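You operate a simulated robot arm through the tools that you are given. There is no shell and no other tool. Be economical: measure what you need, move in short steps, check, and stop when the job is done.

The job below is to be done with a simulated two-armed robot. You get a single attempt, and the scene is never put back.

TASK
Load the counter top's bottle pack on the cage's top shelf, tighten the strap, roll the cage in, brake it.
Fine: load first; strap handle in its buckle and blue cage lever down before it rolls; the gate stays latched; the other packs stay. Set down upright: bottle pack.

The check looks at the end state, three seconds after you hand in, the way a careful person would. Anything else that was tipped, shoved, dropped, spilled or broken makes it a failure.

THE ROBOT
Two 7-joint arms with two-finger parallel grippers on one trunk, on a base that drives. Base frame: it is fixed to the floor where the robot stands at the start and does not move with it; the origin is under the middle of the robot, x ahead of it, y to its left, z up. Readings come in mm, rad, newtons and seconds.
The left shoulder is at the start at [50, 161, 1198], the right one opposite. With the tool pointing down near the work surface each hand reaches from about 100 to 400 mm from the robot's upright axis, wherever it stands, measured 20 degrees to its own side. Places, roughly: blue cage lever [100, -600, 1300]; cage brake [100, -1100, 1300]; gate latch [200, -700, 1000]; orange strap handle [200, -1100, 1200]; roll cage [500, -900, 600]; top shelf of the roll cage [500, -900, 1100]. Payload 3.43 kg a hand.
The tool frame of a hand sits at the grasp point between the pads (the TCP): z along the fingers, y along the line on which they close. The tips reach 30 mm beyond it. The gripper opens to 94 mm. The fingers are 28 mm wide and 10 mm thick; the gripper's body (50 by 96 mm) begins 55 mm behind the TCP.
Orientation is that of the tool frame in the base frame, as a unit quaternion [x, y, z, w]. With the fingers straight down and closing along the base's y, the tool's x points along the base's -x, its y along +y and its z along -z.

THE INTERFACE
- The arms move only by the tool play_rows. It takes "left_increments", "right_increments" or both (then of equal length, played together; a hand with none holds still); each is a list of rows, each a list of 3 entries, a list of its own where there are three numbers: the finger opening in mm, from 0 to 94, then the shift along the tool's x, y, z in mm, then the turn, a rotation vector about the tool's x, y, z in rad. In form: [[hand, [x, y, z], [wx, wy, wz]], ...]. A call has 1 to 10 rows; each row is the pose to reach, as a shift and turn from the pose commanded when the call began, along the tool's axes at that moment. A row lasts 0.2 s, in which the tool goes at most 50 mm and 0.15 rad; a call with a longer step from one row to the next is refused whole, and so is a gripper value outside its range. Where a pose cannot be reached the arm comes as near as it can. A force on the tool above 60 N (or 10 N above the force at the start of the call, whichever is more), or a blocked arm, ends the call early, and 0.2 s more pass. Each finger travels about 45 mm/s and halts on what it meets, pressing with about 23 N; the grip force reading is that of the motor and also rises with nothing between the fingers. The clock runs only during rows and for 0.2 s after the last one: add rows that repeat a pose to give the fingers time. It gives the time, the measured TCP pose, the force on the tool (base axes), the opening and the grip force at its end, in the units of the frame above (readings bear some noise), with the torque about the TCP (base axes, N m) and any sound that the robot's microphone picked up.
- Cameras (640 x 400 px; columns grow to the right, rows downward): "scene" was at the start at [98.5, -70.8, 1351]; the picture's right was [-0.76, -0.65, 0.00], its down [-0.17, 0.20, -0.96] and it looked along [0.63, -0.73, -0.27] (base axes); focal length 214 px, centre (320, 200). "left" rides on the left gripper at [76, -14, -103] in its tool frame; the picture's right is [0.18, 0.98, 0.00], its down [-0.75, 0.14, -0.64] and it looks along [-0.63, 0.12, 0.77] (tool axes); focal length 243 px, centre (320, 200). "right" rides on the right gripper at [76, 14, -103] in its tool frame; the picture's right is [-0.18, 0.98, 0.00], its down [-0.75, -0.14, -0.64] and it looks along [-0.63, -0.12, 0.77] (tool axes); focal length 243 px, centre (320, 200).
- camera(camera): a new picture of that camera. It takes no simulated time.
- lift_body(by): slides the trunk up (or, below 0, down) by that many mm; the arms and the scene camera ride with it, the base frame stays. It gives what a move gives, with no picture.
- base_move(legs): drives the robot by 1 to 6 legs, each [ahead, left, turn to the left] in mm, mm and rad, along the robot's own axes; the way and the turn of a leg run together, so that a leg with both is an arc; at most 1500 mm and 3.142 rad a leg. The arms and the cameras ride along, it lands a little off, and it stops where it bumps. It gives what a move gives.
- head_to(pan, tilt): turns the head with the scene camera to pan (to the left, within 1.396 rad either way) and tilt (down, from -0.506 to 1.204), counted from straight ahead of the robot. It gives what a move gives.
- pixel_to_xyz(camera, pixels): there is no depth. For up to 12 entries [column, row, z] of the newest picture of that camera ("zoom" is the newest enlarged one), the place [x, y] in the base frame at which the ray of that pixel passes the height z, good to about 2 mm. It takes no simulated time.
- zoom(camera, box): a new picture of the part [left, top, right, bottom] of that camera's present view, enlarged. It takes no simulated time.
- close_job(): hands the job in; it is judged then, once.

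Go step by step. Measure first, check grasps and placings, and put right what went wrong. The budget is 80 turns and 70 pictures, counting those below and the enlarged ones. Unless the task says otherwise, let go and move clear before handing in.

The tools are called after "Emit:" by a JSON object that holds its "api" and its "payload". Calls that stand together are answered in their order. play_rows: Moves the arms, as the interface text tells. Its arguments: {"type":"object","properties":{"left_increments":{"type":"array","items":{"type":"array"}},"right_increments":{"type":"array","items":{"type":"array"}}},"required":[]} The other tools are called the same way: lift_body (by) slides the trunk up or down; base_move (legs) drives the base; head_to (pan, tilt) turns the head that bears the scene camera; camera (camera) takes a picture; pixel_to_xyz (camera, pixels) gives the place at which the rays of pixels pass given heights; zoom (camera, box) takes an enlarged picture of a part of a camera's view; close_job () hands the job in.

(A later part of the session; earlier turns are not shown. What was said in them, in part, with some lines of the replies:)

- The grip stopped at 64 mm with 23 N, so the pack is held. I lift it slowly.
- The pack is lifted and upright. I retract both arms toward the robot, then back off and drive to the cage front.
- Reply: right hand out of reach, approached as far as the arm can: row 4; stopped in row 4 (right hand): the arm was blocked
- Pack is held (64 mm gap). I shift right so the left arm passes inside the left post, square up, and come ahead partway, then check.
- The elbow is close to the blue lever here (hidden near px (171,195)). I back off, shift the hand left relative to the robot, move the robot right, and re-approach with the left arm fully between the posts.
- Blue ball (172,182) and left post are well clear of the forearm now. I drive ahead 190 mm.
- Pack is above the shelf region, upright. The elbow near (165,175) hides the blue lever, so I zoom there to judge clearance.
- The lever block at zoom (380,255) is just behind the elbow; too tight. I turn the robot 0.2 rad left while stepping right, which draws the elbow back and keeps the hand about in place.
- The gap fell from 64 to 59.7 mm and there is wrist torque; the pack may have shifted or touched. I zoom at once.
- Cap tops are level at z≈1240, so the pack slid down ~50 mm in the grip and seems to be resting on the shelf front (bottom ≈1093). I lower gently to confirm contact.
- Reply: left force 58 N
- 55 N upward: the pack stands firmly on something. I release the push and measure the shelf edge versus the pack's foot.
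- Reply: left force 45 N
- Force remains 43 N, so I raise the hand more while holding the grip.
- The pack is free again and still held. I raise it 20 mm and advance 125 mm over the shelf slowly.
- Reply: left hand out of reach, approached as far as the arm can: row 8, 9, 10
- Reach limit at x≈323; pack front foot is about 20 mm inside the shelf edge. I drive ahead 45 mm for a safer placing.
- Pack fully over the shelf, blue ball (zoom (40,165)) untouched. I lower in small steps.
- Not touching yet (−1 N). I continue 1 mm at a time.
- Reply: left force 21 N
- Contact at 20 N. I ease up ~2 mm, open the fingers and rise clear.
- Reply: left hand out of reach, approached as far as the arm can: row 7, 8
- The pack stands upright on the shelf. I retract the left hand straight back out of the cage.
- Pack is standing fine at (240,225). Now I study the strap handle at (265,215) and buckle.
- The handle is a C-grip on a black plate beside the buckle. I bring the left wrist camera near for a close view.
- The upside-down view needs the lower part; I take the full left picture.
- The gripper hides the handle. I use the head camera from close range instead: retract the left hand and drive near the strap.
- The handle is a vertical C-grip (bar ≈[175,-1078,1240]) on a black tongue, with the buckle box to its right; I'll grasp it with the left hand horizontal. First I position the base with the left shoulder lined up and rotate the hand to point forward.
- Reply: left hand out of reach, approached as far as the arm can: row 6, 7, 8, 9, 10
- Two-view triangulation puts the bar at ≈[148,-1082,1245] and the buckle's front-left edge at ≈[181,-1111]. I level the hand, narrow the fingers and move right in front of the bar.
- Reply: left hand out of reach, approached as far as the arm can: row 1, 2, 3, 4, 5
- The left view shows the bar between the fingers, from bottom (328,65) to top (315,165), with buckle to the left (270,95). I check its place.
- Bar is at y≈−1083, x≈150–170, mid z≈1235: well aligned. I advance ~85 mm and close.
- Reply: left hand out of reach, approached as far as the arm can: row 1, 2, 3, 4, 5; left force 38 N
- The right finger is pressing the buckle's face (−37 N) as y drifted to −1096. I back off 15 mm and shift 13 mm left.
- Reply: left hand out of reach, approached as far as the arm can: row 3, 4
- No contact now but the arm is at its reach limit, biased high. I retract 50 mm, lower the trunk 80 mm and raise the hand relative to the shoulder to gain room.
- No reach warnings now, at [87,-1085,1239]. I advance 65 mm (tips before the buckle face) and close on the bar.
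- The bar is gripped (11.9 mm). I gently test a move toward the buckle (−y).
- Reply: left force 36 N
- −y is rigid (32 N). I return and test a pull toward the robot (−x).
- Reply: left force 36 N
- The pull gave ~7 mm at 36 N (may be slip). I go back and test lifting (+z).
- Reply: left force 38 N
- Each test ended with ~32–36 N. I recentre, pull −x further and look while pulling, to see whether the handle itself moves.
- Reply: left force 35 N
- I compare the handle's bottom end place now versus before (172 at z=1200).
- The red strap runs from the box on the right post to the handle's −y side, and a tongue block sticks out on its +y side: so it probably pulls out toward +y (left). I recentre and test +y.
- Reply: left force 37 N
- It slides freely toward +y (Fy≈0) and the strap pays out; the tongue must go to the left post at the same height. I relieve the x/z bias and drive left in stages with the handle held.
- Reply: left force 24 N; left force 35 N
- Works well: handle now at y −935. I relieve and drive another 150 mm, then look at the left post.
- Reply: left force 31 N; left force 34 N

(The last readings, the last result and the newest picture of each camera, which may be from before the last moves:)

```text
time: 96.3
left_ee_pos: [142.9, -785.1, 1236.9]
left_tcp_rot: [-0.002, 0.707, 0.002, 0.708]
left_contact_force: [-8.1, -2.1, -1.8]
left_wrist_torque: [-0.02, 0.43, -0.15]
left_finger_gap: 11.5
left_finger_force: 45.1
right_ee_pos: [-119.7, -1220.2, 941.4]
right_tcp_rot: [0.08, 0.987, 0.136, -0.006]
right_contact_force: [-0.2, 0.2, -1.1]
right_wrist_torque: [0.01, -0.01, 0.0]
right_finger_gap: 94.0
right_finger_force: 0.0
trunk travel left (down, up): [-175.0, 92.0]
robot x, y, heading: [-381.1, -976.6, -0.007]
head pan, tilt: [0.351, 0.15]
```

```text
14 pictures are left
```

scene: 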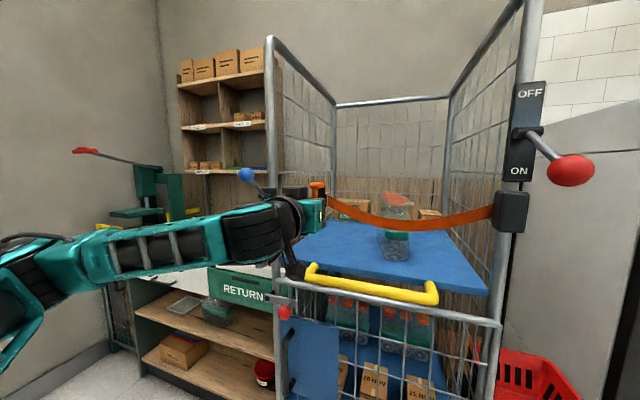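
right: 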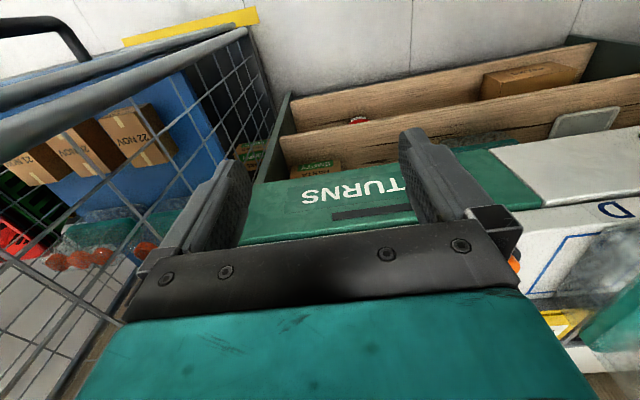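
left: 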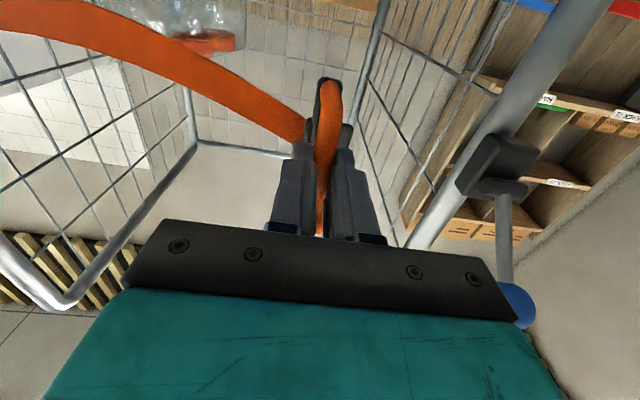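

The strap now spans the front and the tongue faces the left post's block (left view (500,160)). I continue with the arm, small steps, watching force.

Emit:
{"api": "play_rows", "payload": {"left_increments": [[0, [0, 15, 0], [0, 0, 0]], [0, [0, 30, 0], [0, 0, 0]], [0, [0, 45, 0], [0, 0, 0]], [0, [0, 60, 0], [0, 0, 0]], [0, [0, 60, 0], [0, 0, 0]]]}}

Emit:
{"api": "zoom", "payload": {"camera": "left", "box": [260, 50, 580, 350]}}

```text
time: 97.5
left_ee_pos: [142.0, -723.3, 1237.1]
left_tcp_rot: [-0.003, 0.707, 0.003, 0.707]
left_contact_force: [0.5, -1.9, -0.3]
left_wrist_torque: [-0.02, -0.6, -0.02]
left_finger_gap: 11.6
left_finger_force: 45.0
right_ee_pos: [-119.7, -1221.5, 939.9]
right_tcp_rot: [0.08, 0.987, 0.137, -0.006]
right_contact_force: [0.7, 0.0, -0.1]
right_wrist_torque: [0.02, -0.01, -0.02]
right_finger_gap: 93.8
right_finger_force: 0.0
trunk travel left (down, up): [-175.0, 92.0]
robot x, y, heading: [-381.8, -976.0, -0.006]
head pan, tilt: [0.351, 0.15]
```

```text
1.33 times, centred on (420, 200) of left
```

zoom: 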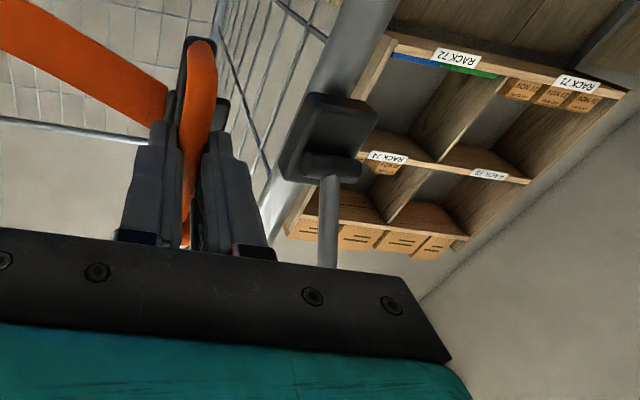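

Rod and ball remain clear of the hand. I continue in small steps until the tongue meets the buckle.

Emit:
{"api": "play_rows", "payload": {"left_increments": [[0, [0, 6, 0], [0, 0, 0]], [0, [0, 12, 0], [0, 0, 0]], [0, [0, 18, 0], [0, 0, 0]], [0, [0, 24, 0], [0, 0, 0]], [0, [0, 30, 0], [0, 0, 0]], [0, [0, 36, 0], [0, 0, 0]], [0, [0, 36, 0], [0, 0, 0]]]}}

```text
time: 99.1
left_ee_pos: [143.0, -690.0, 1238.6]
left_tcp_rot: [-0.003, 0.707, 0.003, 0.708]
left_contact_force: [1.7, -1.9, 6.8]
left_wrist_torque: [-0.13, 0.48, -0.05]
left_finger_gap: 11.3
left_finger_force: 44.5
right_ee_pos: [-119.0, -1220.7, 940.2]
right_tcp_rot: [0.08, 0.988, 0.136, -0.005]
right_contact_force: [-0.5, 0.2, 0.0]
right_wrist_torque: [0.02, 0.01, 0.0]
right_finger_gap: 94.1
right_finger_force: 0.0
trunk travel left (down, up): [-175.0, 92.0]
robot x, y, heading: [-380.0, -977.7, -0.006]
head pan, tilt: [0.351, 0.15]
```

Emit:
{"api": "zoom", "payload": {"camera": "left", "box": [260, 50, 500, 200]}}

```text
2.67 times, centred on (380, 125) of left
```

zoom: 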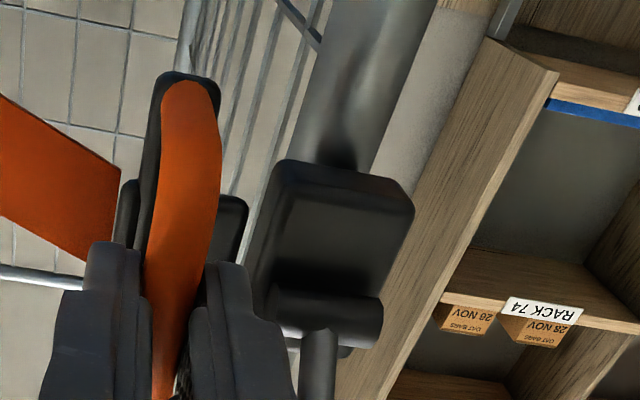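

The tongue (zoom (230,230)) is nearly at the post block (265). I continue in small steps.

Emit:
{"api": "play_rows", "payload": {"left_increments": [[0, [1, 4, 0], [0, 0, 0]], [0, [1, 8, 0], [0, 0, 0]], [0, [1, 12, 0], [0, 0, 0]], [0, [1, 16, 0], [0, 0, 0]], [0, [1, 20, 0], [0, 0, 0]], [0, [1, 20, 0], [0, 0, 0]]]}}

```text
time: 100.5
left_ee_pos: [142.3, -681.5, 1236.7]
left_tcp_rot: [0.008, 0.706, -0.004, 0.709]
left_contact_force: [5.8, -34.5, 9.2]
left_wrist_torque: [-0.55, 0.29, -0.56]
left_finger_gap: 11.5
left_finger_force: 45.1
right_ee_pos: [-120.4, -1224.4, 938.7]
right_tcp_rot: [0.08, 0.987, 0.14, -0.006]
right_contact_force: [-0.2, -0.7, -0.6]
right_wrist_torque: [-0.01, 0.0, -0.01]
right_finger_gap: 94.2
right_finger_force: 0.1
trunk travel left (down, up): [-175.0, 92.0]
robot x, y, heading: [-383.4, -977.2, -0.008]
head pan, tilt: [0.351, 0.15]
```

Stop at y≈−681 with 34 N. I push a little more to seat it, then look.

Emit:
{"api": "play_rows", "payload": {"left_increments": [[0, [0, 4, 0], [0, 0, 0]], [0, [0, 6, 0], [0, 0, 0]], [0, [0, 6, 0], [0, 0, 0]]]}}

Emit:
{"api": "zoom", "payload": {"camera": "left", "box": [260, 50, 500, 200]}}

```text
time: 101.3
left_ee_pos: [144.1, -681.4, 1237.2]
left_tcp_rot: [0.013, 0.705, -0.007, 0.709]
left_contact_force: [13.6, -49.6, 8.4]
left_wrist_torque: [-0.76, 0.5, -0.69]
left_finger_gap: 11.3
left_finger_force: 44.6
right_ee_pos: [-118.1, -1226.2, 938.0]
right_tcp_rot: [0.079, 0.987, 0.14, -0.007]
right_contact_force: [-0.4, 0.0, 0.3]
right_wrist_torque: [-0.01, -0.01, 0.0]
right_finger_gap: 93.8
right_finger_force: 0.0
trunk travel left (down, up): [-175.0, 92.0]
robot x, y, heading: [-384.0, -974.7, -0.009]
head pan, tilt: [0.351, 0.15]
```

```text
2.67 times, centred on (380, 125) of left
```

zoom: 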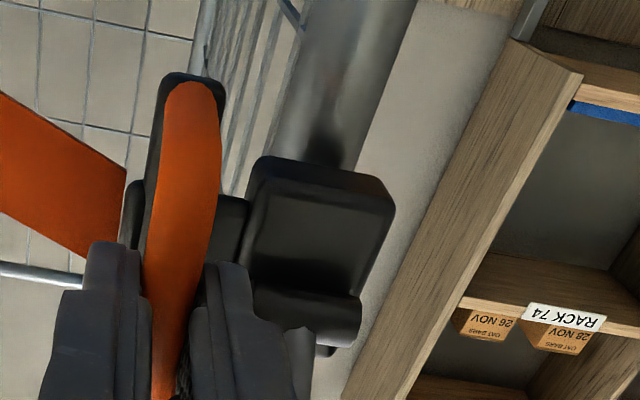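

The tongue is against the left buckle block. I relieve the push, open slightly, and draw the hand back to see if the handle stays.

Emit:
{"api": "play_rows", "payload": {"left_increments": [[0, [0, -8, 0], [0, 0, 0]], [0, [0, -14, 0], [0, 0, 0]], [24, [0, -14, 0], [0, 0, 0]], [24, [0, -14, 0], [0, 0, 0]], [24, [0, -14, -25], [0, 0, 0]], [24, [0, -14, -60], [0, 0, 0]], [24, [0, -20, -100], [0, 0, 0]], [24, [0, -20, -110], [0, 0, 0]]]}}

Emit:
{"api": "camera", "payload": {"camera": "left"}}

```text
time: 103.1
left_ee_pos: [50.1, -678.1, 1244.4]
left_tcp_rot: [-0.003, 0.707, 0.004, 0.707]
left_contact_force: [0.5, -0.4, -0.1]
left_wrist_torque: [0.02, 0.0, -0.01]
left_finger_gap: 24.1
left_finger_force: 0.0
left hand out of reach, approached as far as the arm can: row 7, 8
right_ee_pos: [-118.1, -1220.4, 939.9]
right_tcp_rot: [0.08, 0.987, 0.136, -0.006]
right_contact_force: [-0.2, 0.0, 0.5]
right_wrist_torque: [0.0, -0.02, -0.01]
right_finger_gap: 94.0
right_finger_force: 0.0
trunk travel left (down, up): [-175.0, 92.0]
robot x, y, heading: [-379.6, -973.5, -0.003]
head pan, tilt: [0.351, 0.15]
```

```text
10 pictures are left
```

left: 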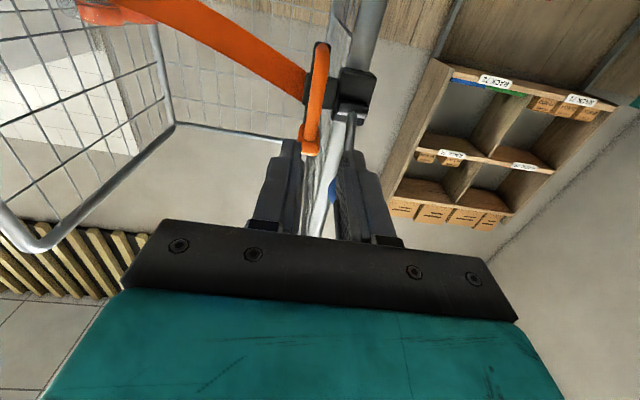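

The handle stays in the buckle block with the strap across. Next, blue lever: close fingers, raise the trunk 90 mm, then place the fingers over the blue ball.

Emit:
{"api": "lift_body", "payload": {"by": 90}}

Emit:
{"api": "play_rows", "payload": {"left_increments": [[10, [-10, 20, 10], [0, 0, 0]], [0, [-12, 41, 30], [0, 0, 0]], [0, [-12, 41, 55], [0, 0, 0]], [0, [-12, 41, 78], [0, 0, 0]], [0, [-12, 41, 78], [0, 0, 0]]]}}

Emit:
{"api": "head_to", "payload": {"pan": 0.6, "tilt": 0.2}}

Emit:
{"api": "camera", "payload": {"camera": "scene"}}

```text
time: 104.4
left_ee_pos: [50.2, -677.5, 1334.3]
left_tcp_rot: [-0.002, 0.706, 0.003, 0.708]
left_contact_force: [0.1, -0.5, -0.5]
left_wrist_torque: [0.0, 0.0, -0.02]
left_finger_gap: 24.1
left_finger_force: 0.0
right_ee_pos: [-119.6, -1219.9, 1030.5]
right_tcp_rot: [0.08, 0.988, 0.136, -0.005]
right_contact_force: [-0.4, 0.2, -0.3]
right_wrist_torque: [0.01, -0.02, 0.04]
right_finger_gap: 94.3
right_finger_force: 0.0
trunk travel left (down, up): [-265.0, 2.0]
robot x, y, heading: [-381.5, -972.3, -0.004]
head pan, tilt: [0.351, 0.15]
```

```text
time: 105.6
left_ee_pos: [126.4, -636.0, 1348.2]
left_tcp_rot: [-0.001, 0.706, 0.002, 0.708]
left_contact_force: [-0.1, 0.5, 0.1]
left_wrist_torque: [0.03, 0.0, -0.02]
left_finger_gap: 0.0
left_finger_force: 23.3
right_ee_pos: [-118.9, -1220.1, 1031.2]
right_tcp_rot: [0.08, 0.988, 0.135, -0.006]
right_contact_force: [0.5, 0.4, 1.0]
right_wrist_torque: [-0.01, 0.01, 0.01]
right_finger_gap: 94.0
right_finger_force: 0.0
trunk travel left (down, up): [-265.0, 2.0]
robot x, y, heading: [-382.7, -978.5, -0.006]
head pan, tilt: [0.351, 0.15]
```

```text
time: 106.3
left_ee_pos: [126.2, -636.8, 1346.3]
left_tcp_rot: [-0.002, 0.706, 0.003, 0.708]
left_contact_force: [0.0, 1.1, -0.4]
left_wrist_torque: [0.04, 0.0, 0.0]
left_finger_gap: 0.0
left_finger_force: 22.8
right_ee_pos: [-119.2, -1220.2, 1030.5]
right_tcp_rot: [0.08, 0.988, 0.136, -0.006]
right_contact_force: [0.8, -0.2, 1.3]
right_wrist_torque: [0.03, 0.01, 0.02]
right_finger_gap: 94.3
right_finger_force: 0.1
trunk travel left (down, up): [-265.0, 2.0]
robot x, y, heading: [-381.6, -976.7, -0.007]
head pan, tilt: [0.6, 0.201]
```

```text
9 pictures are left
```

scene: 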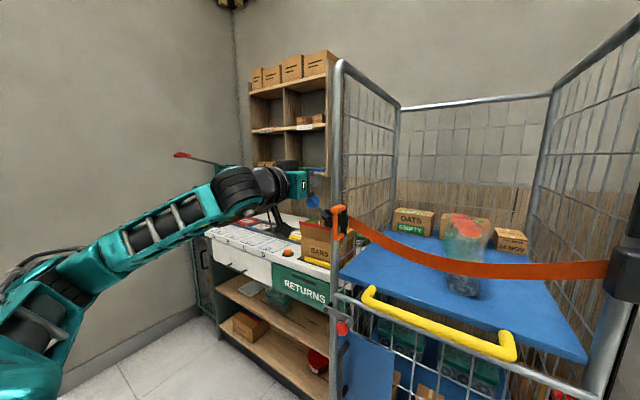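

The blue ball (313,201) is right under the closed fingers. I push down with the arm in steps.

Emit:
{"api": "play_rows", "payload": {"left_increments": [[0, [12, 0, 0], [0, 0, 0]], [0, [24, 0, 0], [0, 0, 0]], [0, [36, 0, 0], [0, 0, 0]], [0, [48, 0, 0], [0, 0, 0]], [0, [60, 0, 0], [0, 0, 0]], [0, [72, 0, 0], [0, 0, 0]], [0, [84, 0, 0], [0, 0, 0]]]}}

```text
time: 108.0
left_ee_pos: [128.5, -634.6, 1262.3]
left_tcp_rot: [-0.002, 0.707, 0.003, 0.707]
left_contact_force: [-0.2, 0.4, 0.3]
left_wrist_torque: [0.0, 0.03, -0.02]
left_finger_gap: 0.1
left_finger_force: 22.9
right_ee_pos: [-120.1, -1220.4, 1031.3]
right_tcp_rot: [0.08, 0.988, 0.136, -0.007]
right_contact_force: [-0.2, 1.3, 0.0]
right_wrist_torque: [0.02, 0.01, -0.01]
right_finger_gap: 94.1
right_finger_force: 0.1
trunk travel left (down, up): [-265.0, 2.0]
robot x, y, heading: [-383.2, -976.4, -0.005]
head pan, tilt: [0.6, 0.201]
```

No resistance; I check whether the lever followed.

Emit:
{"api": "zoom", "payload": {"camera": "scene", "box": [250, 140, 380, 260]}}

```text
3.33 times, centred on (315, 200) of scene
```

zoom: 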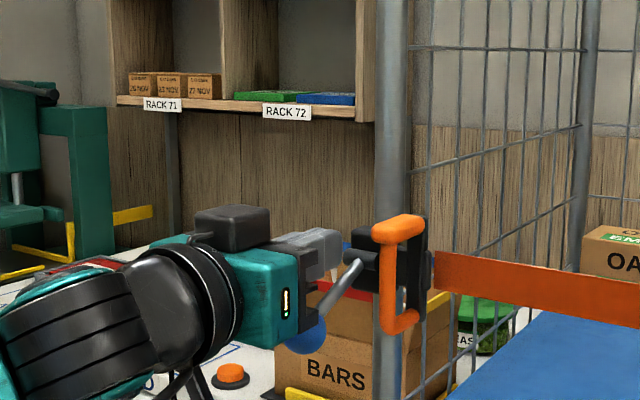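

The lever has swung down (ball at zoom (305,335)). I follow down a little to make sure it is at its stop.

Emit:
{"api": "play_rows", "payload": {"left_increments": [[0, [8, 0, 0], [0, 0, 0]], [0, [16, 0, 0], [0, 0, 0]], [0, [24, 0, 0], [0, 0, 0]], [0, [32, 0, 0], [0, 0, 0]], [0, [40, 0, 0], [0, 0, 0]], [0, [48, 0, 0], [0, 0, 0]]]}}

```text
time: 109.3
left_ee_pos: [120.2, -636.5, 1234.1]
left_tcp_rot: [0.002, 0.688, 0.005, 0.726]
left_contact_force: [3.2, 3.0, 55.3]
left_wrist_torque: [-0.42, -1.77, 0.11]
left_finger_gap: 0.1
left_finger_force: 22.7
right_ee_pos: [-123.4, -1223.1, 1032.2]
right_tcp_rot: [0.079, 0.987, 0.137, -0.004]
right_contact_force: [0.3, 0.2, 0.1]
right_wrist_torque: [-0.01, 0.02, 0.01]
right_finger_gap: 94.1
right_finger_force: 0.0
trunk travel left (down, up): [-265.0, 2.0]
robot x, y, heading: [-379.6, -970.1, -0.008]
head pan, tilt: [0.6, 0.201]
```

Stop reached with 55 N: blue lever is at its lower stop. The red lever reads ON (ball ~60 mm below its pivot), so I'll lift it to OFF before rolling. I withdraw and move the left hand under the red ball.

Emit:
{"api": "play_rows", "payload": {"left_increments": [[0, [-25, 0, 0], [0, 0, 0]], [0, [-45, 0, 0], [0, 0, 0]]]}}

Emit:
{"api": "base_move", "payload": {"legs": [[-110, 0, 0]]}}

Emit:
{"api": "play_rows", "payload": {"left_increments": [[0, [0, -45, 0], [0, 0, 0]], [0, [0, -90, 0], [0, 0, 0]], [0, [0, -135, 0], [0, 0, 0]], [0, [0, -175, 0], [0, 0, 0]], [0, [0, -175, 0], [0, 0, 0]]]}}

Emit:
{"api": "base_move", "payload": {"legs": [[0, -318, 0]]}}

```text
time: 110.0
left_ee_pos: [126.0, -637.5, 1258.7]
left_tcp_rot: [-0.002, 0.709, 0.001, 0.705]
left_contact_force: [-0.6, 0.0, 1.0]
left_wrist_torque: [-0.04, 0.0, 0.02]
left_finger_gap: 0.3
left_finger_force: 22.8
right_ee_pos: [-120.0, -1221.5, 1029.4]
right_tcp_rot: [0.08, 0.987, 0.136, -0.007]
right_contact_force: [-1.5, 0.1, 0.2]
right_wrist_torque: [-0.02, -0.03, 0.01]
right_finger_gap: 94.1
right_finger_force: 0.1
trunk travel left (down, up): [-265.0, 2.0]
robot x, y, heading: [-380.8, -978.1, -0.005]
head pan, tilt: [0.6, 0.201]
```

```text
time: 111.2
left_ee_pos: [14.7, -635.8, 1260.4]
left_tcp_rot: [-0.002, 0.706, 0.002, 0.708]
left_contact_force: [-0.6, 0.3, -0.2]
left_wrist_torque: [0.0, -0.01, -0.03]
left_finger_gap: 0.3
left_finger_force: 22.9
right_ee_pos: [-231.9, -1219.9, 1030.8]
right_tcp_rot: [0.08, 0.988, 0.136, -0.006]
right_contact_force: [-0.8, 0.6, 0.2]
right_wrist_torque: [-0.01, -0.03, -0.03]
right_finger_gap: 94.0
right_finger_force: 0.0
trunk travel left (down, up): [-265.0, 2.0]
robot x, y, heading: [-493.4, -973.6, -0.002]
head pan, tilt: [0.6, 0.201]
```

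```text
time: 112.3
left_ee_pos: [6.1, -687.3, 1262.8]
left_tcp_rot: [0.001, 0.708, -0.001, 0.706]
left_contact_force: [0.3, -0.5, 0.2]
left_wrist_torque: [0.05, 0.0, 0.04]
left_finger_gap: 0.0
left_finger_force: 22.9
left hand out of reach, approached as far as the arm can: row 1, 2, 3, 4, 5
right_ee_pos: [-230.6, -1220.7, 1029.8]
right_tcp_rot: [0.08, 0.988, 0.136, -0.006]
right_contact_force: [-0.4, 0.9, -0.7]
right_wrist_torque: [-0.02, 0.03, -0.02]
right_finger_gap: 93.9
right_finger_force: 0.1
trunk travel left (down, up): [-265.0, 2.0]
robot x, y, heading: [-490.2, -974.8, -0.012]
head pan, tilt: [0.6, 0.201]
```

```text
time: 114.5
left_ee_pos: [3.4, -1004.9, 1262.3]
left_tcp_rot: [0.002, 0.709, -0.002, 0.705]
left_contact_force: [0.1, -0.2, 0.2]
left_wrist_torque: [-0.04, 0.0, 0.0]
left_finger_gap: 0.0
left_finger_force: 22.8
right_ee_pos: [-232.2, -1537.8, 1029.5]
right_tcp_rot: [0.079, 0.987, 0.137, -0.005]
right_contact_force: [-0.1, -0.3, 0.4]
right_wrist_torque: [0.0, -0.02, -0.02]
right_finger_gap: 93.8
right_finger_force: 0.1
trunk travel left (down, up): [-265.0, 2.0]
robot x, y, heading: [-490.5, -1294.2, -0.003]
head pan, tilt: [0.6, 0.201]
```

I complete the alignment by base: right 126 mm and ahead 88 mm, leaving the fingers under the red ball (bottom ≈1285).

Emit:
{"api": "base_move", "payload": {"legs": [[0, -126, 0], [88, 0, 0]]}}

Emit:
{"api": "zoom", "payload": {"camera": "left", "box": [160, 50, 480, 300]}}

```text
time: 116.4
left_ee_pos: [92.8, -1131.5, 1261.8]
left_tcp_rot: [0.001, 0.709, -0.002, 0.705]
left_contact_force: [-0.1, 0.4, 0.3]
left_wrist_torque: [0.02, -0.03, 0.02]
left_finger_gap: 0.0
left_finger_force: 23.4
right_ee_pos: [-145.2, -1665.0, 1029.5]
right_tcp_rot: [0.08, 0.987, 0.136, -0.006]
right_contact_force: [0.4, -0.3, -0.1]
right_wrist_torque: [0.01, 0.05, 0.0]
right_finger_gap: 94.0
right_finger_force: 0.1
trunk travel left (down, up): [-265.0, 2.0]
robot x, y, heading: [-405.5, -1419.2, -0.005]
head pan, tilt: [0.6, 0.201]
```

```text
1.60 times, centred on (320, 175) of left
```

zoom: 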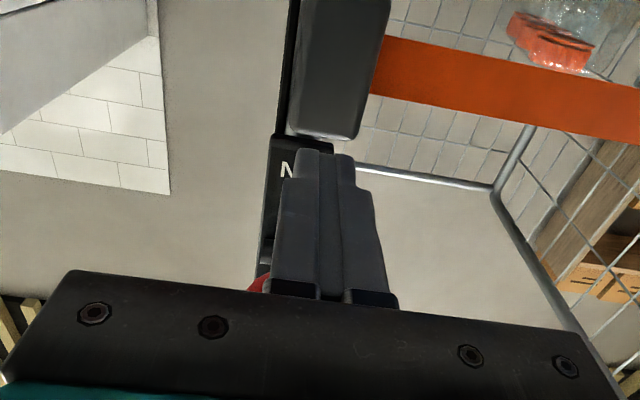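

A sliver of red shows at zoom (258,285), left of the fingers. I check its ray.

Emit:
{"api": "pixel_to_xyz", "payload": {"camera": "zoom", "pixels": [[258, 285, 1290], [258, 285, 1300], [258, 285, 1307], [258, 285, 1315]]}}

```text
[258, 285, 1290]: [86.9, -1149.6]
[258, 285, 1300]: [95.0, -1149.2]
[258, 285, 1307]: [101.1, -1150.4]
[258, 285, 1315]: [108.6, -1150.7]
```

The ball centre is right above the fingers. I push it up to OFF.

Emit:
{"api": "play_rows", "payload": {"left_increments": [[0, [-14, 0, 0], [0, 0, 0]], [0, [-28, 0, 0], [0, 0, 0]], [0, [-42, 0, 0], [0, 0, 0]], [0, [-56, 0, 0], [0, 0, 0]], [0, [-70, 0, 0], [0, 0, 0]], [0, [-84, 0, 0], [0, 0, 0]], [0, [-98, 0, 0], [0, 0, 0]], [0, [-112, 0, 0], [0, 0, 0]], [0, [-126, 0, 0], [0, 0, 0]], [0, [-138, 0, 0], [0, 0, 0]]]}}

```text
time: 118.6
left_ee_pos: [96.9, -1132.1, 1392.2]
left_tcp_rot: [0.001, 0.716, -0.001, 0.699]
left_contact_force: [-3.1, 1.8, -27.4]
left_wrist_torque: [0.09, 0.82, -0.03]
left_finger_gap: 0.0
left_finger_force: 23.4
right_ee_pos: [-144.1, -1663.5, 1029.8]
right_tcp_rot: [0.08, 0.988, 0.135, -0.007]
right_contact_force: [-0.3, -0.9, -0.6]
right_wrist_torque: [-0.01, 0.0, -0.01]
right_finger_gap: 93.9
right_finger_force: 0.1
trunk travel left (down, up): [-265.0, 2.0]
robot x, y, heading: [-403.1, -1422.6, -0.009]
head pan, tilt: [0.6, 0.201]
```

Upper stop felt (−27 N at z 1392): brake lever is at OFF. I back away, lower, and line up the fist with the yellow bar (x≈170, z≈1064, y≈−885).

Emit:
{"api": "play_rows", "payload": {"left_increments": [[0, [20, 0, 0], [0, 0, 0]], [0, [20, 0, 0], [0, 0, 0]]]}}

Emit:
{"api": "base_move", "payload": {"legs": [[-130, 0, 0]]}}

Emit:
{"api": "lift_body", "payload": {"by": -255}}

Emit:
{"api": "base_move", "payload": {"legs": [[0, 247, 0]]}}

Emit:
{"api": "play_rows", "payload": {"left_increments": [[0, [30, 0, 0], [0, 0, 0]], [0, [50, 0, 0], [0, 0, 0]], [0, [50, 0, 0], [0, 0, 0]]]}}

Emit:
{"api": "head_to", "payload": {"pan": 0.25, "tilt": 0.15}}

Emit:
{"api": "camera", "payload": {"camera": "scene"}}

```text
time: 119.2
left_ee_pos: [91.9, -1132.3, 1380.7]
left_tcp_rot: [0.001, 0.707, -0.001, 0.707]
left_contact_force: [0.5, 0.5, 0.3]
left_wrist_torque: [0.0, -0.02, 0.01]
left_finger_gap: 0.0
left_finger_force: 22.9
right_ee_pos: [-146.1, -1664.7, 1030.4]
right_tcp_rot: [0.08, 0.987, 0.136, -0.006]
right_contact_force: [0.0, 0.7, -0.4]
right_wrist_torque: [-0.01, 0.06, 0.02]
right_finger_gap: 94.1
right_finger_force: 0.0
trunk travel left (down, up): [-265.0, 2.0]
robot x, y, heading: [-405.5, -1420.5, -0.005]
head pan, tilt: [0.6, 0.201]
```

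```text
time: 120.5
left_ee_pos: [-36.6, -1132.3, 1381.1]
left_tcp_rot: [0.002, 0.709, -0.002, 0.705]
left_contact_force: [-0.6, 0.1, -1.1]
left_wrist_torque: [-0.01, 0.0, -0.01]
left_finger_gap: 0.1
left_finger_force: 23.3
right_ee_pos: [-274.2, -1664.9, 1031.0]
right_tcp_rot: [0.08, 0.987, 0.136, -0.006]
right_contact_force: [-0.1, 0.7, 0.0]
right_wrist_torque: [0.01, -0.08, 0.01]
right_finger_gap: 94.0
right_finger_force: 0.1
trunk travel left (down, up): [-265.0, 2.0]
robot x, y, heading: [-536.7, -1417.8, -0.009]
head pan, tilt: [0.6, 0.201]
```

```text
time: 123.1
left_ee_pos: [-35.6, -1132.5, 1123.6]
left_tcp_rot: [0.002, 0.708, -0.002, 0.706]
left_contact_force: [-0.1, 0.0, -0.1]
left_wrist_torque: [-0.01, -0.02, -0.01]
left_finger_gap: 0.2
left_finger_force: 23.1
right_ee_pos: [-274.7, -1664.6, 774.1]
right_tcp_rot: [0.081, 0.987, 0.136, -0.006]
right_contact_force: [0.3, -0.6, 0.6]
right_wrist_torque: [-0.03, -0.01, -0.01]
right_finger_gap: 94.1
right_finger_force: 0.1
trunk travel left (down, up): [-10.0, 257.0]
robot x, y, heading: [-532.1, -1416.8, -0.007]
head pan, tilt: [0.6, 0.201]
```

```text
time: 124.9
left_ee_pos: [-32.6, -888.2, 1124.0]
left_tcp_rot: [0.003, 0.708, -0.003, 0.706]
left_contact_force: [0.9, -0.3, -0.4]
left_wrist_torque: [-0.01, -0.01, 0.02]
left_finger_gap: 0.0
left_finger_force: 22.7
right_ee_pos: [-273.0, -1420.5, 775.4]
right_tcp_rot: [0.084, 0.987, 0.136, -0.006]
right_contact_force: [0.0, 0.3, -0.3]
right_wrist_torque: [0.01, 0.03, 0.0]
right_finger_gap: 94.0
right_finger_force: 0.1
trunk travel left (down, up): [-10.0, 257.0]
robot x, y, heading: [-530.7, -1174.9, -0.013]
head pan, tilt: [0.6, 0.201]
```

```text
time: 125.7
left_ee_pos: [-32.1, -887.9, 1074.1]
left_tcp_rot: [0.003, 0.708, -0.004, 0.706]
left_contact_force: [0.3, -0.4, 0.3]
left_wrist_torque: [-0.01, -0.02, 0.05]
left_finger_gap: 0.0
left_finger_force: 22.8
right_ee_pos: [-273.2, -1420.9, 775.2]
right_tcp_rot: [0.083, 0.987, 0.135, -0.006]
right_contact_force: [-0.2, -0.2, -0.3]
right_wrist_torque: [0.0, -0.01, -0.02]
right_finger_gap: 94.0
right_finger_force: 0.0
trunk travel left (down, up): [-10.0, 257.0]
robot x, y, heading: [-531.9, -1173.0, -0.013]
head pan, tilt: [0.6, 0.201]
```

```text
time: 126.6
left_ee_pos: [-32.5, -888.5, 1073.9]
left_tcp_rot: [0.003, 0.708, -0.003, 0.706]
left_contact_force: [-0.1, 0.3, -0.8]
left_wrist_torque: [0.03, 0.0, -0.05]
left_finger_gap: 0.0
left_finger_force: 23.3
right_ee_pos: [-272.2, -1419.5, 774.9]
right_tcp_rot: [0.083, 0.987, 0.136, -0.005]
right_contact_force: [0.3, 0.1, -0.2]
right_wrist_torque: [0.01, -0.02, -0.02]
right_finger_gap: 93.9
right_finger_force: 0.0
trunk travel left (down, up): [-10.0, 257.0]
robot x, y, heading: [-532.3, -1172.0, -0.008]
head pan, tilt: [0.25, 0.15]
```

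```text
6 pictures are left
```

scene: 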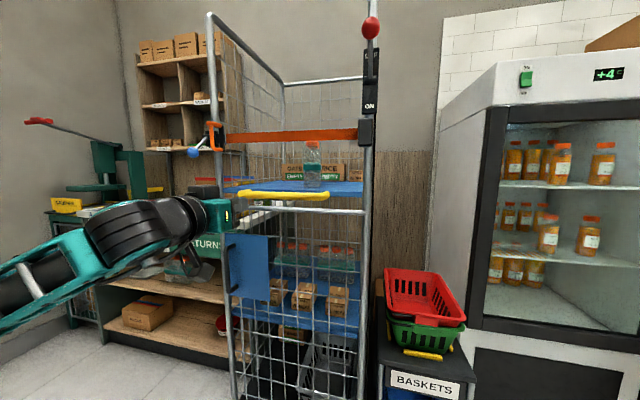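

Blue ball (193,152) is down, red (370,27) up at OFF, strap across, pack upright. I check the yellow bar's height from its ray before pushing.

Emit:
{"api": "pixel_to_xyz", "payload": {"camera": "scene", "pixels": [[275, 195, 1055], [275, 195, 1064], [275, 195, 1075], [285, 210, 1018], [285, 210, 1030]]}}

```text
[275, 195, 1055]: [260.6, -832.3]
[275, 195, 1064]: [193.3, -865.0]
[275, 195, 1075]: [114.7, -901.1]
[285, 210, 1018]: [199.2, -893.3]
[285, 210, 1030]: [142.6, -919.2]
```

Bar height ≈1066 confirmed. I lower 8 mm, approach, and begin pushing.

Emit:
{"api": "play_rows", "payload": {"left_increments": [[0, [8, 0, 0], [0, 0, 0]], [0, [8, 0, 0], [0, 0, 0]]]}}

Emit:
{"api": "base_move", "payload": {"legs": [[150, 0, 0.008]]}}

Emit:
{"api": "play_rows", "payload": {"left_increments": [[0, [0, 0, 10], [0, 0, 0]], [0, [0, 0, 20], [0, 0, 0]], [0, [0, 0, 30], [0, 0, 0]], [0, [0, 0, 40], [0, 0, 0]], [0, [0, 0, 50], [0, 0, 0]]]}}

```text
time: 127.2
left_ee_pos: [-34.4, -887.5, 1065.8]
left_tcp_rot: [0.003, 0.708, -0.003, 0.706]
left_contact_force: [0.2, 0.9, 0.2]
left_wrist_torque: [-0.01, -0.04, -0.02]
left_finger_gap: 0.0
left_finger_force: 23.3
right_ee_pos: [-273.0, -1420.2, 774.2]
right_tcp_rot: [0.082, 0.987, 0.136, -0.005]
right_contact_force: [-0.5, 0.3, 0.8]
right_wrist_torque: [0.01, 0.03, -0.03]
right_finger_gap: 94.2
right_finger_force: 0.2
trunk travel left (down, up): [-10.0, 257.0]
robot x, y, heading: [-531.8, -1176.6, -0.011]
head pan, tilt: [0.25, 0.15]
```

```text
time: 128.5
left_ee_pos: [112.8, -886.6, 1065.4]
left_tcp_rot: [0.002, 0.708, -0.002, 0.706]
left_contact_force: [0.9, -0.2, 0.5]
left_wrist_torque: [0.01, 0.02, 0.01]
left_finger_gap: 0.2
left_finger_force: 22.8
right_ee_pos: [-124.4, -1419.5, 775.4]
right_tcp_rot: [0.08, 0.987, 0.136, -0.006]
right_contact_force: [0.8, 0.3, -0.2]
right_wrist_torque: [0.0, 0.02, 0.01]
right_finger_gap: 94.0
right_finger_force: 0.0
trunk travel left (down, up): [-10.0, 257.0]
robot x, y, heading: [-382.1, -1180.2, -0.009]
head pan, tilt: [0.25, 0.15]
```

```text
time: 129.7
left_ee_pos: [163.7, -886.7, 1066.9]
left_tcp_rot: [0.001, 0.707, -0.001, 0.707]
left_contact_force: [0.4, 0.1, 0.0]
left_wrist_torque: [-0.05, 0.01, -0.05]
left_finger_gap: 0.0
left_finger_force: 22.9
right_ee_pos: [-124.5, -1420.0, 774.8]
right_tcp_rot: [0.08, 0.987, 0.136, -0.007]
right_contact_force: [-0.5, 0.3, -0.2]
right_wrist_torque: [0.0, 0.02, 0.01]
right_finger_gap: 94.3
right_finger_force: 0.1
trunk travel left (down, up): [-10.0, 257.0]
robot x, y, heading: [-384.9, -1176.7, -0.007]
head pan, tilt: [0.25, 0.15]
```

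No force although the tip is at x≈194; I check whether the fist is on the bar.

Emit:
{"api": "camera", "payload": {"camera": "left"}}

```text
5 pictures are left
```

left: 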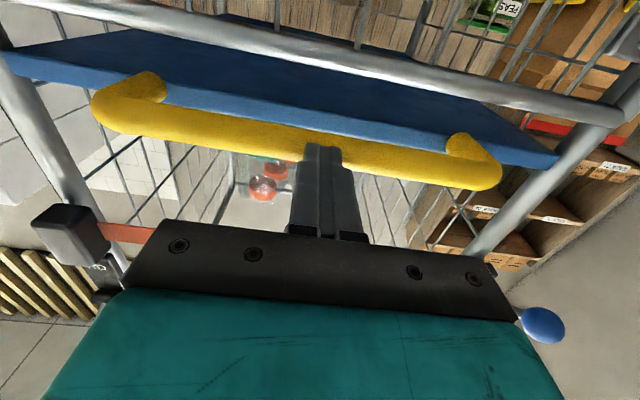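

Emit:
{"api": "pixel_to_xyz", "payload": {"camera": "left", "pixels": [[280, 132, 1056], [280, 132, 1066], [280, 150, 1076], [543, 325, 1171], [320, 152, 1075]]}}

Emit:
{"api": "play_rows", "payload": {"left_increments": [[0, [0, 0, 5], [0, 0, 0]], [0, [0, 0, 10], [0, 0, 0]], [0, [0, 0, 15], [0, 0, 0]], [0, [0, 0, 20], [0, 0, 0]]]}}

```text
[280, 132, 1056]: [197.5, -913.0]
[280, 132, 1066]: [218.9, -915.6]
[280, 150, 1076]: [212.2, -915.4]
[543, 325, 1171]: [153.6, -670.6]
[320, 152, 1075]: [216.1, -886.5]
```

```text
time: 130.7
left_ee_pos: [183.3, -888.2, 1066.5]
left_tcp_rot: [0.001, 0.709, -0.002, 0.706]
left_contact_force: [-0.9, 1.3, -0.7]
left_wrist_torque: [0.0, 0.03, 0.03]
left_finger_gap: 0.0
left_finger_force: 22.7
right_ee_pos: [-124.8, -1420.9, 774.9]
right_tcp_rot: [0.08, 0.988, 0.136, -0.006]
right_contact_force: [0.0, -0.2, 0.4]
right_wrist_torque: [0.0, 0.0, -0.02]
right_finger_gap: 94.0
right_finger_force: 0.1
trunk travel left (down, up): [-10.0, 257.0]
robot x, y, heading: [-383.6, -1176.9, -0.006]
head pan, tilt: [0.25, 0.15]
```

The bar moved ahead about 30 mm: the cage rolls freely. I keep pushing with short base moves.

Emit:
{"api": "base_move", "payload": {"legs": [[50, 0, 0], [50, 0, 0]]}}

Emit:
{"api": "base_move", "payload": {"legs": [[50, 0, 0], [40, 0, 0]]}}

```text
time: 132.2
left_ee_pos: [282.4, -887.7, 1067.1]
left_tcp_rot: [0.001, 0.708, -0.001, 0.706]
left_contact_force: [-0.5, -0.5, 0.6]
left_wrist_torque: [0.0, -0.04, -0.02]
left_finger_gap: 0.2
left_finger_force: 22.6
right_ee_pos: [-24.6, -1420.2, 775.3]
right_tcp_rot: [0.08, 0.988, 0.136, -0.007]
right_contact_force: [-0.3, 0.4, -0.3]
right_wrist_torque: [0.02, -0.01, -0.02]
right_finger_gap: 94.1
right_finger_force: 0.1
trunk travel left (down, up): [-10.0, 257.0]
robot x, y, heading: [-286.1, -1178.3, -0.006]
head pan, tilt: [0.25, 0.15]
```

```text
time: 133.6
left_ee_pos: [372.6, -889.2, 1066.7]
left_tcp_rot: [0.002, 0.708, -0.002, 0.706]
left_contact_force: [-0.5, 0.0, -0.5]
left_wrist_torque: [-0.01, -0.05, 0.0]
left_finger_gap: 0.0
left_finger_force: 22.9
right_ee_pos: [65.9, -1421.5, 775.3]
right_tcp_rot: [0.08, 0.988, 0.136, -0.007]
right_contact_force: [-0.4, -0.5, -1.3]
right_wrist_torque: [-0.02, 0.02, 0.01]
right_finger_gap: 94.1
right_finger_force: 0.1
trunk travel left (down, up): [-10.0, 257.0]
robot x, y, heading: [-196.6, -1176.2, -0.009]
head pan, tilt: [0.25, 0.15]
```

The cage has gone ~220 mm in with no end stop yet. I look.

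Emit:
{"api": "head_to", "payload": {"pan": 0.2, "tilt": 0.35}}

Emit:
{"api": "camera", "payload": {"camera": "scene"}}

```text
time: 134.3
left_ee_pos: [371.8, -887.7, 1067.5]
left_tcp_rot: [0.003, 0.708, -0.003, 0.706]
left_contact_force: [-0.3, 0.5, -0.4]
left_wrist_torque: [-0.02, -0.03, -0.02]
left_finger_gap: 0.1
left_finger_force: 23.2
right_ee_pos: [65.6, -1421.4, 775.1]
right_tcp_rot: [0.081, 0.987, 0.136, -0.006]
right_contact_force: [0.3, 0.4, -0.6]
right_wrist_torque: [-0.02, 0.03, 0.03]
right_finger_gap: 94.1
right_finger_force: 0.0
trunk travel left (down, up): [-10.0, 257.0]
robot x, y, heading: [-197.9, -1176.5, -0.009]
head pan, tilt: [0.201, 0.351]
```

```text
4 pictures are left
```

scene: 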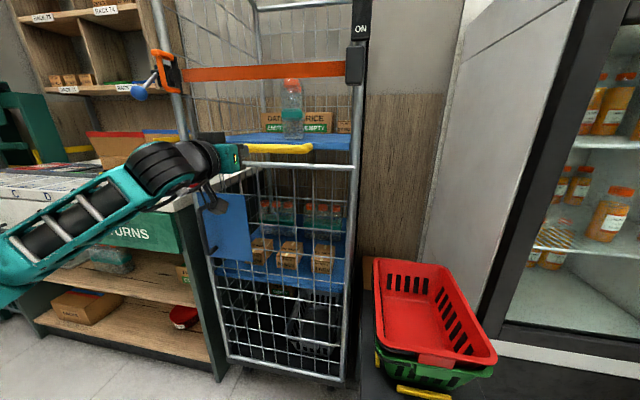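

The cage front is now about level with the counter front; I extend only the arm further (the basket stand is near the base) until the end stop is felt.

Emit:
{"api": "play_rows", "payload": {"left_increments": [[0, [0, 0, 12], [0, 0, 0]], [0, [0, 0, 24], [0, 0, 0]], [0, [0, 0, 36], [0, 0, 0]], [0, [0, 0, 48], [0, 0, 0]], [0, [0, 0, 60], [0, 0, 0]], [0, [0, 0, 72], [0, 0, 0]], [0, [0, 0, 84], [0, 0, 0]], [0, [0, 0, 96], [0, 0, 0]]]}}

```text
time: 135.2
left_ee_pos: [403.8, -888.8, 1066.9]
left_tcp_rot: [0.002, 0.709, -0.002, 0.705]
left_contact_force: [-31.9, 1.1, -3.4]
left_wrist_torque: [-0.27, 0.05, 0.16]
left_finger_gap: 0.1
left_finger_force: 23.4
right_ee_pos: [63.5, -1419.1, 775.1]
right_tcp_rot: [0.078, 0.988, 0.136, -0.004]
right_contact_force: [-0.4, 0.1, -1.2]
right_wrist_torque: [-0.02, 0.02, -0.02]
right_finger_gap: 94.1
right_finger_force: 0.0
trunk travel left (down, up): [-10.0, 257.0]
robot x, y, heading: [-195.9, -1173.8, -0.007]
head pan, tilt: [0.201, 0.351]
stopped in row 4 (left hand): the force on the tool passed its limit (the readings are from after the stop); the commanded pose is now the measured one
```

Firm end stop at x≈404 (force limit): the cage is in. Now back off, rise, and bring the fist above the red ball to brake.

Emit:
{"api": "base_move", "payload": {"legs": [[-210, 0, 0]]}}

Emit:
{"api": "lift_body", "payload": {"by": 255}}

Emit:
{"api": "base_move", "payload": {"legs": [[0, -243, 0]]}}

Emit:
{"api": "play_rows", "payload": {"left_increments": [[0, [-35, 0, 0], [0, 0, 0]], [0, [-70, 0, 0], [0, 0, 0]], [0, [-105, 0, 0], [0, 0, 0]], [0, [-140, 0, 0], [0, 0, 0]], [0, [-158, 0, 0], [0, 0, 0]], [0, [-158, 0, 0], [0, 0, 0]]]}}

Emit:
{"api": "head_to", "payload": {"pan": 0.35, "tilt": 0.05}}

Emit:
{"api": "camera", "payload": {"camera": "scene"}}

```text
time: 136.9
left_ee_pos: [197.4, -888.8, 1062.6]
left_tcp_rot: [0.002, 0.711, -0.001, 0.703]
left_contact_force: [0.2, 0.5, 0.2]
left_wrist_torque: [0.0, -0.03, 0.04]
left_finger_gap: 0.0
left_finger_force: 22.8
right_ee_pos: [-145.2, -1420.3, 776.0]
right_tcp_rot: [0.078, 0.988, 0.136, -0.007]
right_contact_force: [0.4, -0.7, -0.6]
right_wrist_torque: [0.03, 0.04, 0.01]
right_finger_gap: 93.9
right_finger_force: 0.1
trunk travel left (down, up): [-10.0, 257.0]
robot x, y, heading: [-410.8, -1177.1, -0.005]
head pan, tilt: [0.201, 0.351]
```

```text
time: 139.5
left_ee_pos: [198.2, -887.8, 1317.6]
left_tcp_rot: [0.004, 0.711, -0.003, 0.703]
left_contact_force: [0.3, 1.2, -0.7]
left_wrist_torque: [-0.03, 0.0, 0.0]
left_finger_gap: 0.1
left_finger_force: 23.5
right_ee_pos: [-145.6, -1420.2, 1030.3]
right_tcp_rot: [0.078, 0.988, 0.136, -0.007]
right_contact_force: [0.0, 0.1, -0.5]
right_wrist_torque: [0.04, -0.03, 0.0]
right_finger_gap: 93.8
right_finger_force: 0.1
trunk travel left (down, up): [-265.0, 2.0]
robot x, y, heading: [-406.2, -1177.9, -0.001]
head pan, tilt: [0.201, 0.351]
```

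```text
time: 141.3
left_ee_pos: [197.1, -1132.9, 1319.2]
left_tcp_rot: [0.003, 0.712, -0.002, 0.702]
left_contact_force: [0.4, 0.6, 0.2]
left_wrist_torque: [-0.01, 0.01, -0.01]
left_finger_gap: 0.0
left_finger_force: 23.3
right_ee_pos: [-146.9, -1665.4, 1030.3]
right_tcp_rot: [0.078, 0.988, 0.136, -0.006]
right_contact_force: [0.5, -0.6, 0.8]
right_wrist_torque: [0.02, 0.02, 0.02]
right_finger_gap: 94.1
right_finger_force: 0.0
trunk travel left (down, up): [-265.0, 2.0]
robot x, y, heading: [-410.1, -1421.5, -0.007]
head pan, tilt: [0.201, 0.351]
```

```text
time: 142.7
left_ee_pos: [199.3, -1133.4, 1476.1]
left_tcp_rot: [0.002, 0.712, -0.001, 0.702]
left_contact_force: [-0.2, -0.1, -0.7]
left_wrist_torque: [0.0, 0.0, 0.03]
left_finger_gap: 0.1
left_finger_force: 23.0
right_ee_pos: [-144.6, -1663.8, 1030.4]
right_tcp_rot: [0.078, 0.988, 0.136, -0.007]
right_contact_force: [1.1, 0.3, -0.8]
right_wrist_torque: [0.05, 0.02, 0.0]
right_finger_gap: 94.0
right_finger_force: 0.1
trunk travel left (down, up): [-265.0, 2.0]
robot x, y, heading: [-408.4, -1420.8, -0.001]
head pan, tilt: [0.201, 0.351]
```

```text
time: 143.5
left_ee_pos: [199.8, -1131.3, 1474.8]
left_tcp_rot: [0.001, 0.712, -0.001, 0.702]
left_contact_force: [-0.7, -0.4, 0.7]
left_wrist_torque: [-0.02, -0.01, 0.0]
left_finger_gap: 0.1
left_finger_force: 22.9
right_ee_pos: [-145.2, -1664.1, 1030.7]
right_tcp_rot: [0.079, 0.988, 0.136, -0.006]
right_contact_force: [0.1, -0.1, -0.4]
right_wrist_torque: [0.0, -0.05, -0.01]
right_finger_gap: 94.0
right_finger_force: 0.1
trunk travel left (down, up): [-265.0, 2.0]
robot x, y, heading: [-410.4, -1421.4, -0.002]
head pan, tilt: [0.351, 0.051]
```

```text
3 pictures are left
```

scene: 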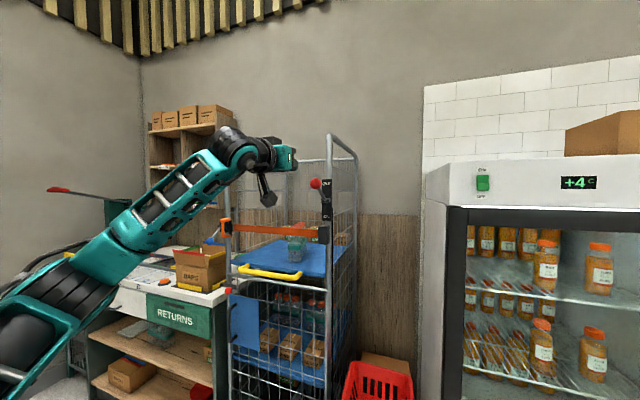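

The red ball is up at (316,183). I locate it via its ray at y≈−1131.

Emit:
{"api": "pixel_to_xyz", "payload": {"camera": "scene", "pixels": [[316, 183, 1405], [316, 183, 1410], [316, 183, 1415], [316, 183, 1420], [316, 183, 1425], [316, 183, 1430]]}}

```text
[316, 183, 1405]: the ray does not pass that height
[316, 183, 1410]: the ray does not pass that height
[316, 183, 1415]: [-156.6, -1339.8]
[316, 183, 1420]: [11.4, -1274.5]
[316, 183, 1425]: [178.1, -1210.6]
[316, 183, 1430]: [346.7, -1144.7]
```

Ball ≈[375,-1131,1431]. I raise 8 mm, drive ahead 165 mm to bring the fingers above it, then push down.

Emit:
{"api": "play_rows", "payload": {"left_increments": [[0, [-8, 0, 0], [0, 0, 0]], [0, [-8, 0, 0], [0, 0, 0]]]}}

Emit:
{"api": "base_move", "payload": {"legs": [[168, 0, 0]]}}

Emit:
{"api": "play_rows", "payload": {"left_increments": [[0, [12, 0, 0], [0, 0, 0]], [0, [24, 0, 0], [0, 0, 0]], [0, [36, 0, 0], [0, 0, 0]], [0, [48, 0, 0], [0, 0, 0]], [0, [60, 0, 0], [0, 0, 0]], [0, [72, 0, 0], [0, 0, 0]], [0, [84, 0, 0], [0, 0, 0]]]}}

```text
time: 144.1
left_ee_pos: [199.4, -1131.4, 1484.3]
left_tcp_rot: [0.002, 0.712, -0.001, 0.702]
left_contact_force: [-0.8, 0.0, -1.2]
left_wrist_torque: [0.0, -0.01, 0.0]
left_finger_gap: 0.0
left_finger_force: 23.2
right_ee_pos: [-147.4, -1664.1, 1028.7]
right_tcp_rot: [0.077, 0.988, 0.136, -0.006]
right_contact_force: [-0.5, -0.2, -0.5]
right_wrist_torque: [-0.02, 0.0, 0.0]
right_finger_gap: 93.9
right_finger_force: 0.1
trunk travel left (down, up): [-265.0, 2.0]
robot x, y, heading: [-405.1, -1423.7, -0.001]
head pan, tilt: [0.351, 0.051]
```

```text
time: 145.6
left_ee_pos: [369.4, -1132.4, 1482.2]
left_tcp_rot: [0.002, 0.712, -0.002, 0.702]
left_contact_force: [1.0, 0.7, 0.6]
left_wrist_torque: [0.02, 0.0, -0.02]
left_finger_gap: 0.0
left_finger_force: 23.1
right_ee_pos: [23.5, -1664.3, 1031.5]
right_tcp_rot: [0.078, 0.988, 0.136, -0.008]
right_contact_force: [0.2, 0.4, 0.1]
right_wrist_torque: [-0.02, 0.01, 0.02]
right_finger_gap: 94.2
right_finger_force: 0.1
trunk travel left (down, up): [-265.0, 2.0]
robot x, y, heading: [-239.4, -1420.1, -0.005]
head pan, tilt: [0.351, 0.051]
```

```text
time: 147.2
left_ee_pos: [366.7, -1131.2, 1398.7]
left_tcp_rot: [0.002, 0.712, -0.001, 0.702]
left_contact_force: [-0.4, -0.1, -0.2]
left_wrist_torque: [0.04, 0.02, 0.0]
left_finger_gap: 0.1
left_finger_force: 22.9
right_ee_pos: [22.9, -1664.3, 1030.1]
right_tcp_rot: [0.078, 0.988, 0.136, -0.007]
right_contact_force: [0.4, 0.2, 0.6]
right_wrist_torque: [-0.02, -0.03, 0.01]
right_finger_gap: 94.0
right_finger_force: 0.0
trunk travel left (down, up): [-265.0, 2.0]
robot x, y, heading: [-237.3, -1419.0, -0.002]
head pan, tilt: [0.351, 0.051]
```

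Same behaviour as the blue lever. I follow down to its stop.

Emit:
{"api": "play_rows", "payload": {"left_increments": [[0, [8, 0, 0], [0, 0, 0]], [0, [16, 0, 0], [0, 0, 0]], [0, [24, 0, 0], [0, 0, 0]], [0, [32, 0, 0], [0, 0, 0]], [0, [40, 0, 0], [0, 0, 0]], [0, [48, 0, 0], [0, 0, 0]]]}}

```text
time: 148.6
left_ee_pos: [367.2, -1132.2, 1351.1]
left_tcp_rot: [0.003, 0.711, -0.002, 0.703]
left_contact_force: [0.0, 0.9, -0.2]
left_wrist_torque: [-0.01, 0.01, -0.01]
left_finger_gap: 0.3
left_finger_force: 23.0
right_ee_pos: [23.4, -1664.7, 1030.3]
right_tcp_rot: [0.079, 0.987, 0.136, -0.008]
right_contact_force: [0.1, -0.7, 0.4]
right_wrist_torque: [-0.02, -0.01, -0.02]
right_finger_gap: 93.8
right_finger_force: 0.0
trunk travel left (down, up): [-265.0, 2.0]
robot x, y, heading: [-236.4, -1419.6, -0.006]
head pan, tilt: [0.351, 0.051]
5 turns are left
```

Five turns left: I go on down to feel the stop and take a picture.

Emit:
{"api": "play_rows", "payload": {"left_increments": [[0, [8, 0, 0], [0, 0, 0]], [0, [16, 0, 0], [0, 0, 0]], [0, [24, 0, 0], [0, 0, 0]], [0, [30, 0, 0], [0, 0, 0]]]}}

Emit:
{"api": "zoom", "payload": {"camera": "scene", "box": [230, 130, 430, 300]}}

```text
time: 149.6
left_ee_pos: [360.9, -1131.9, 1341.6]
left_tcp_rot: [0.001, 0.697, -0.001, 0.717]
left_contact_force: [14.3, 2.0, 52.1]
left_wrist_torque: [-0.14, -0.49, 0.09]
left_finger_gap: 0.0
left_finger_force: 23.2
right_ee_pos: [20.7, -1666.4, 1031.9]
right_tcp_rot: [0.078, 0.988, 0.137, -0.005]
right_contact_force: [0.1, 1.1, 0.1]
right_wrist_torque: [-0.01, 0.03, -0.01]
right_finger_gap: 93.9
right_finger_force: 0.1
trunk travel left (down, up): [-265.0, 2.0]
robot x, y, heading: [-241.4, -1415.9, 0.005]
head pan, tilt: [0.351, 0.051]
```

```text
2.35 times, centred on (330, 215) of scene
4 turns are left
```

zoom: 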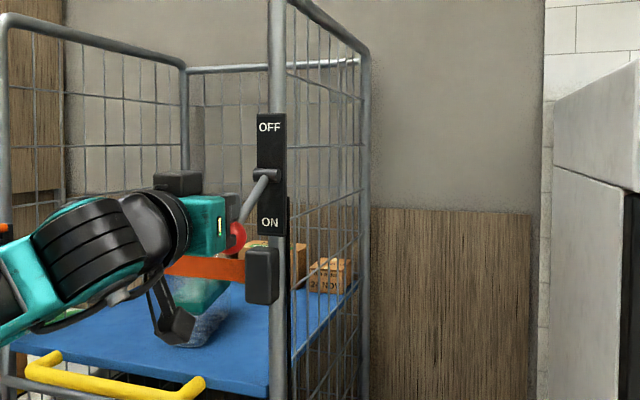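

The red ball is down at ON (zoom (235,238)), with a 52 N stop. I raise the hand clear, back away, and take a final look.

Emit:
{"api": "play_rows", "payload": {"left_increments": [[0, [-25, 0, 0], [0, 0, 0]], [0, [-45, 0, 0], [0, 0, 0]]]}}

Emit:
{"api": "base_move", "payload": {"legs": [[-250, 0, 0]]}}

Emit:
{"api": "head_to", "payload": {"pan": 0.45, "tilt": 0.2}}

Emit:
{"api": "zoom", "payload": {"camera": "scene", "box": [200, 80, 440, 300]}}

```text
time: 150.2
left_ee_pos: [367.4, -1132.1, 1362.9]
left_tcp_rot: [0.003, 0.713, -0.003, 0.701]
left_contact_force: [0.0, 0.2, 0.0]
left_wrist_torque: [0.04, 0.0, -0.01]
left_finger_gap: 0.2
left_finger_force: 23.5
right_ee_pos: [21.6, -1666.0, 1029.6]
right_tcp_rot: [0.078, 0.988, 0.136, -0.006]
right_contact_force: [0.6, -0.9, -0.6]
right_wrist_torque: [-0.01, -0.03, -0.01]
right_finger_gap: 93.8
right_finger_force: 0.1
trunk travel left (down, up): [-265.0, 2.0]
robot x, y, heading: [-237.6, -1419.8, -0.001]
head pan, tilt: [0.351, 0.051]
```

```text
time: 152.0
left_ee_pos: [114.2, -1129.3, 1366.6]
left_tcp_rot: [0.0, 0.712, 0.0, 0.702]
left_contact_force: [-1.0, -0.3, -0.2]
left_wrist_torque: [0.01, -0.01, 0.0]
left_finger_gap: 0.2
left_finger_force: 22.6
right_ee_pos: [-228.3, -1663.4, 1031.2]
right_tcp_rot: [0.077, 0.988, 0.135, -0.007]
right_contact_force: [-0.7, -0.3, -0.1]
right_wrist_torque: [0.0, -0.01, -0.04]
right_finger_gap: 93.9
right_finger_force: 0.1
trunk travel left (down, up): [-265.0, 2.0]
robot x, y, heading: [-493.2, -1418.2, -0.004]
head pan, tilt: [0.351, 0.051]
```

```text
time: 152.7
left_ee_pos: [113.8, -1130.1, 1365.6]
left_tcp_rot: [0.001, 0.712, 0.0, 0.702]
left_contact_force: [0.3, 0.2, -0.4]
left_wrist_torque: [0.01, 0.0, -0.03]
left_finger_gap: 0.0
left_finger_force: 22.9
right_ee_pos: [-228.4, -1663.5, 1028.4]
right_tcp_rot: [0.077, 0.988, 0.136, -0.008]
right_contact_force: [-0.1, -0.1, -0.6]
right_wrist_torque: [-0.03, 0.02, -0.01]
right_finger_gap: 94.2
right_finger_force: 0.1
trunk travel left (down, up): [-265.0, 2.0]
robot x, y, heading: [-487.4, -1421.8, -0.001]
head pan, tilt: [0.45, 0.201]
```

```text
1.82 times, centred on (320, 190) of scene
3 turns are left
```

zoom: 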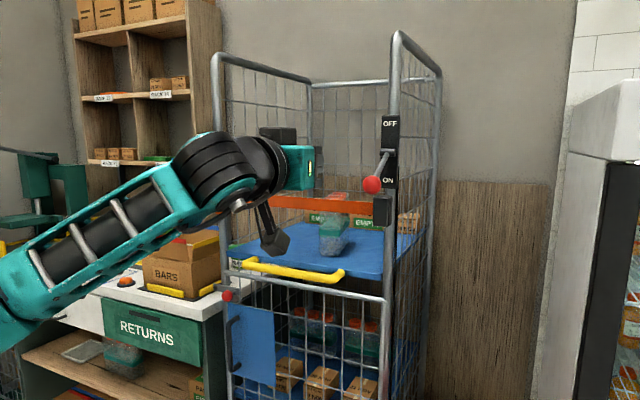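

The last view shows the cage rolled in, the red lever at ON (372,184), the strap across, the pack upright on the top shelf (335,235) and the gate shut. The hands are clear, so I hand in.

Emit:
{"api": "close_job", "payload": {}}

```text
The job is handed in.
```

The bottle pack is upright on the cage's top shelf, the strap handle is against its buckle block with the strap across, and the blue lever is down. The cage is rolled in to its end stop, and the brake lever is at ON.

The brake lever was at ON at the start, so I moved it to OFF before rolling and back to ON afterwards. I heard no click at the buckle, but the handle stayed in place when I let go. During loading the pack slid about 50 mm down in the grip and came to rest on the front edge of the shelf. I moved it further in before letting go, and it stood upright in the last picture.
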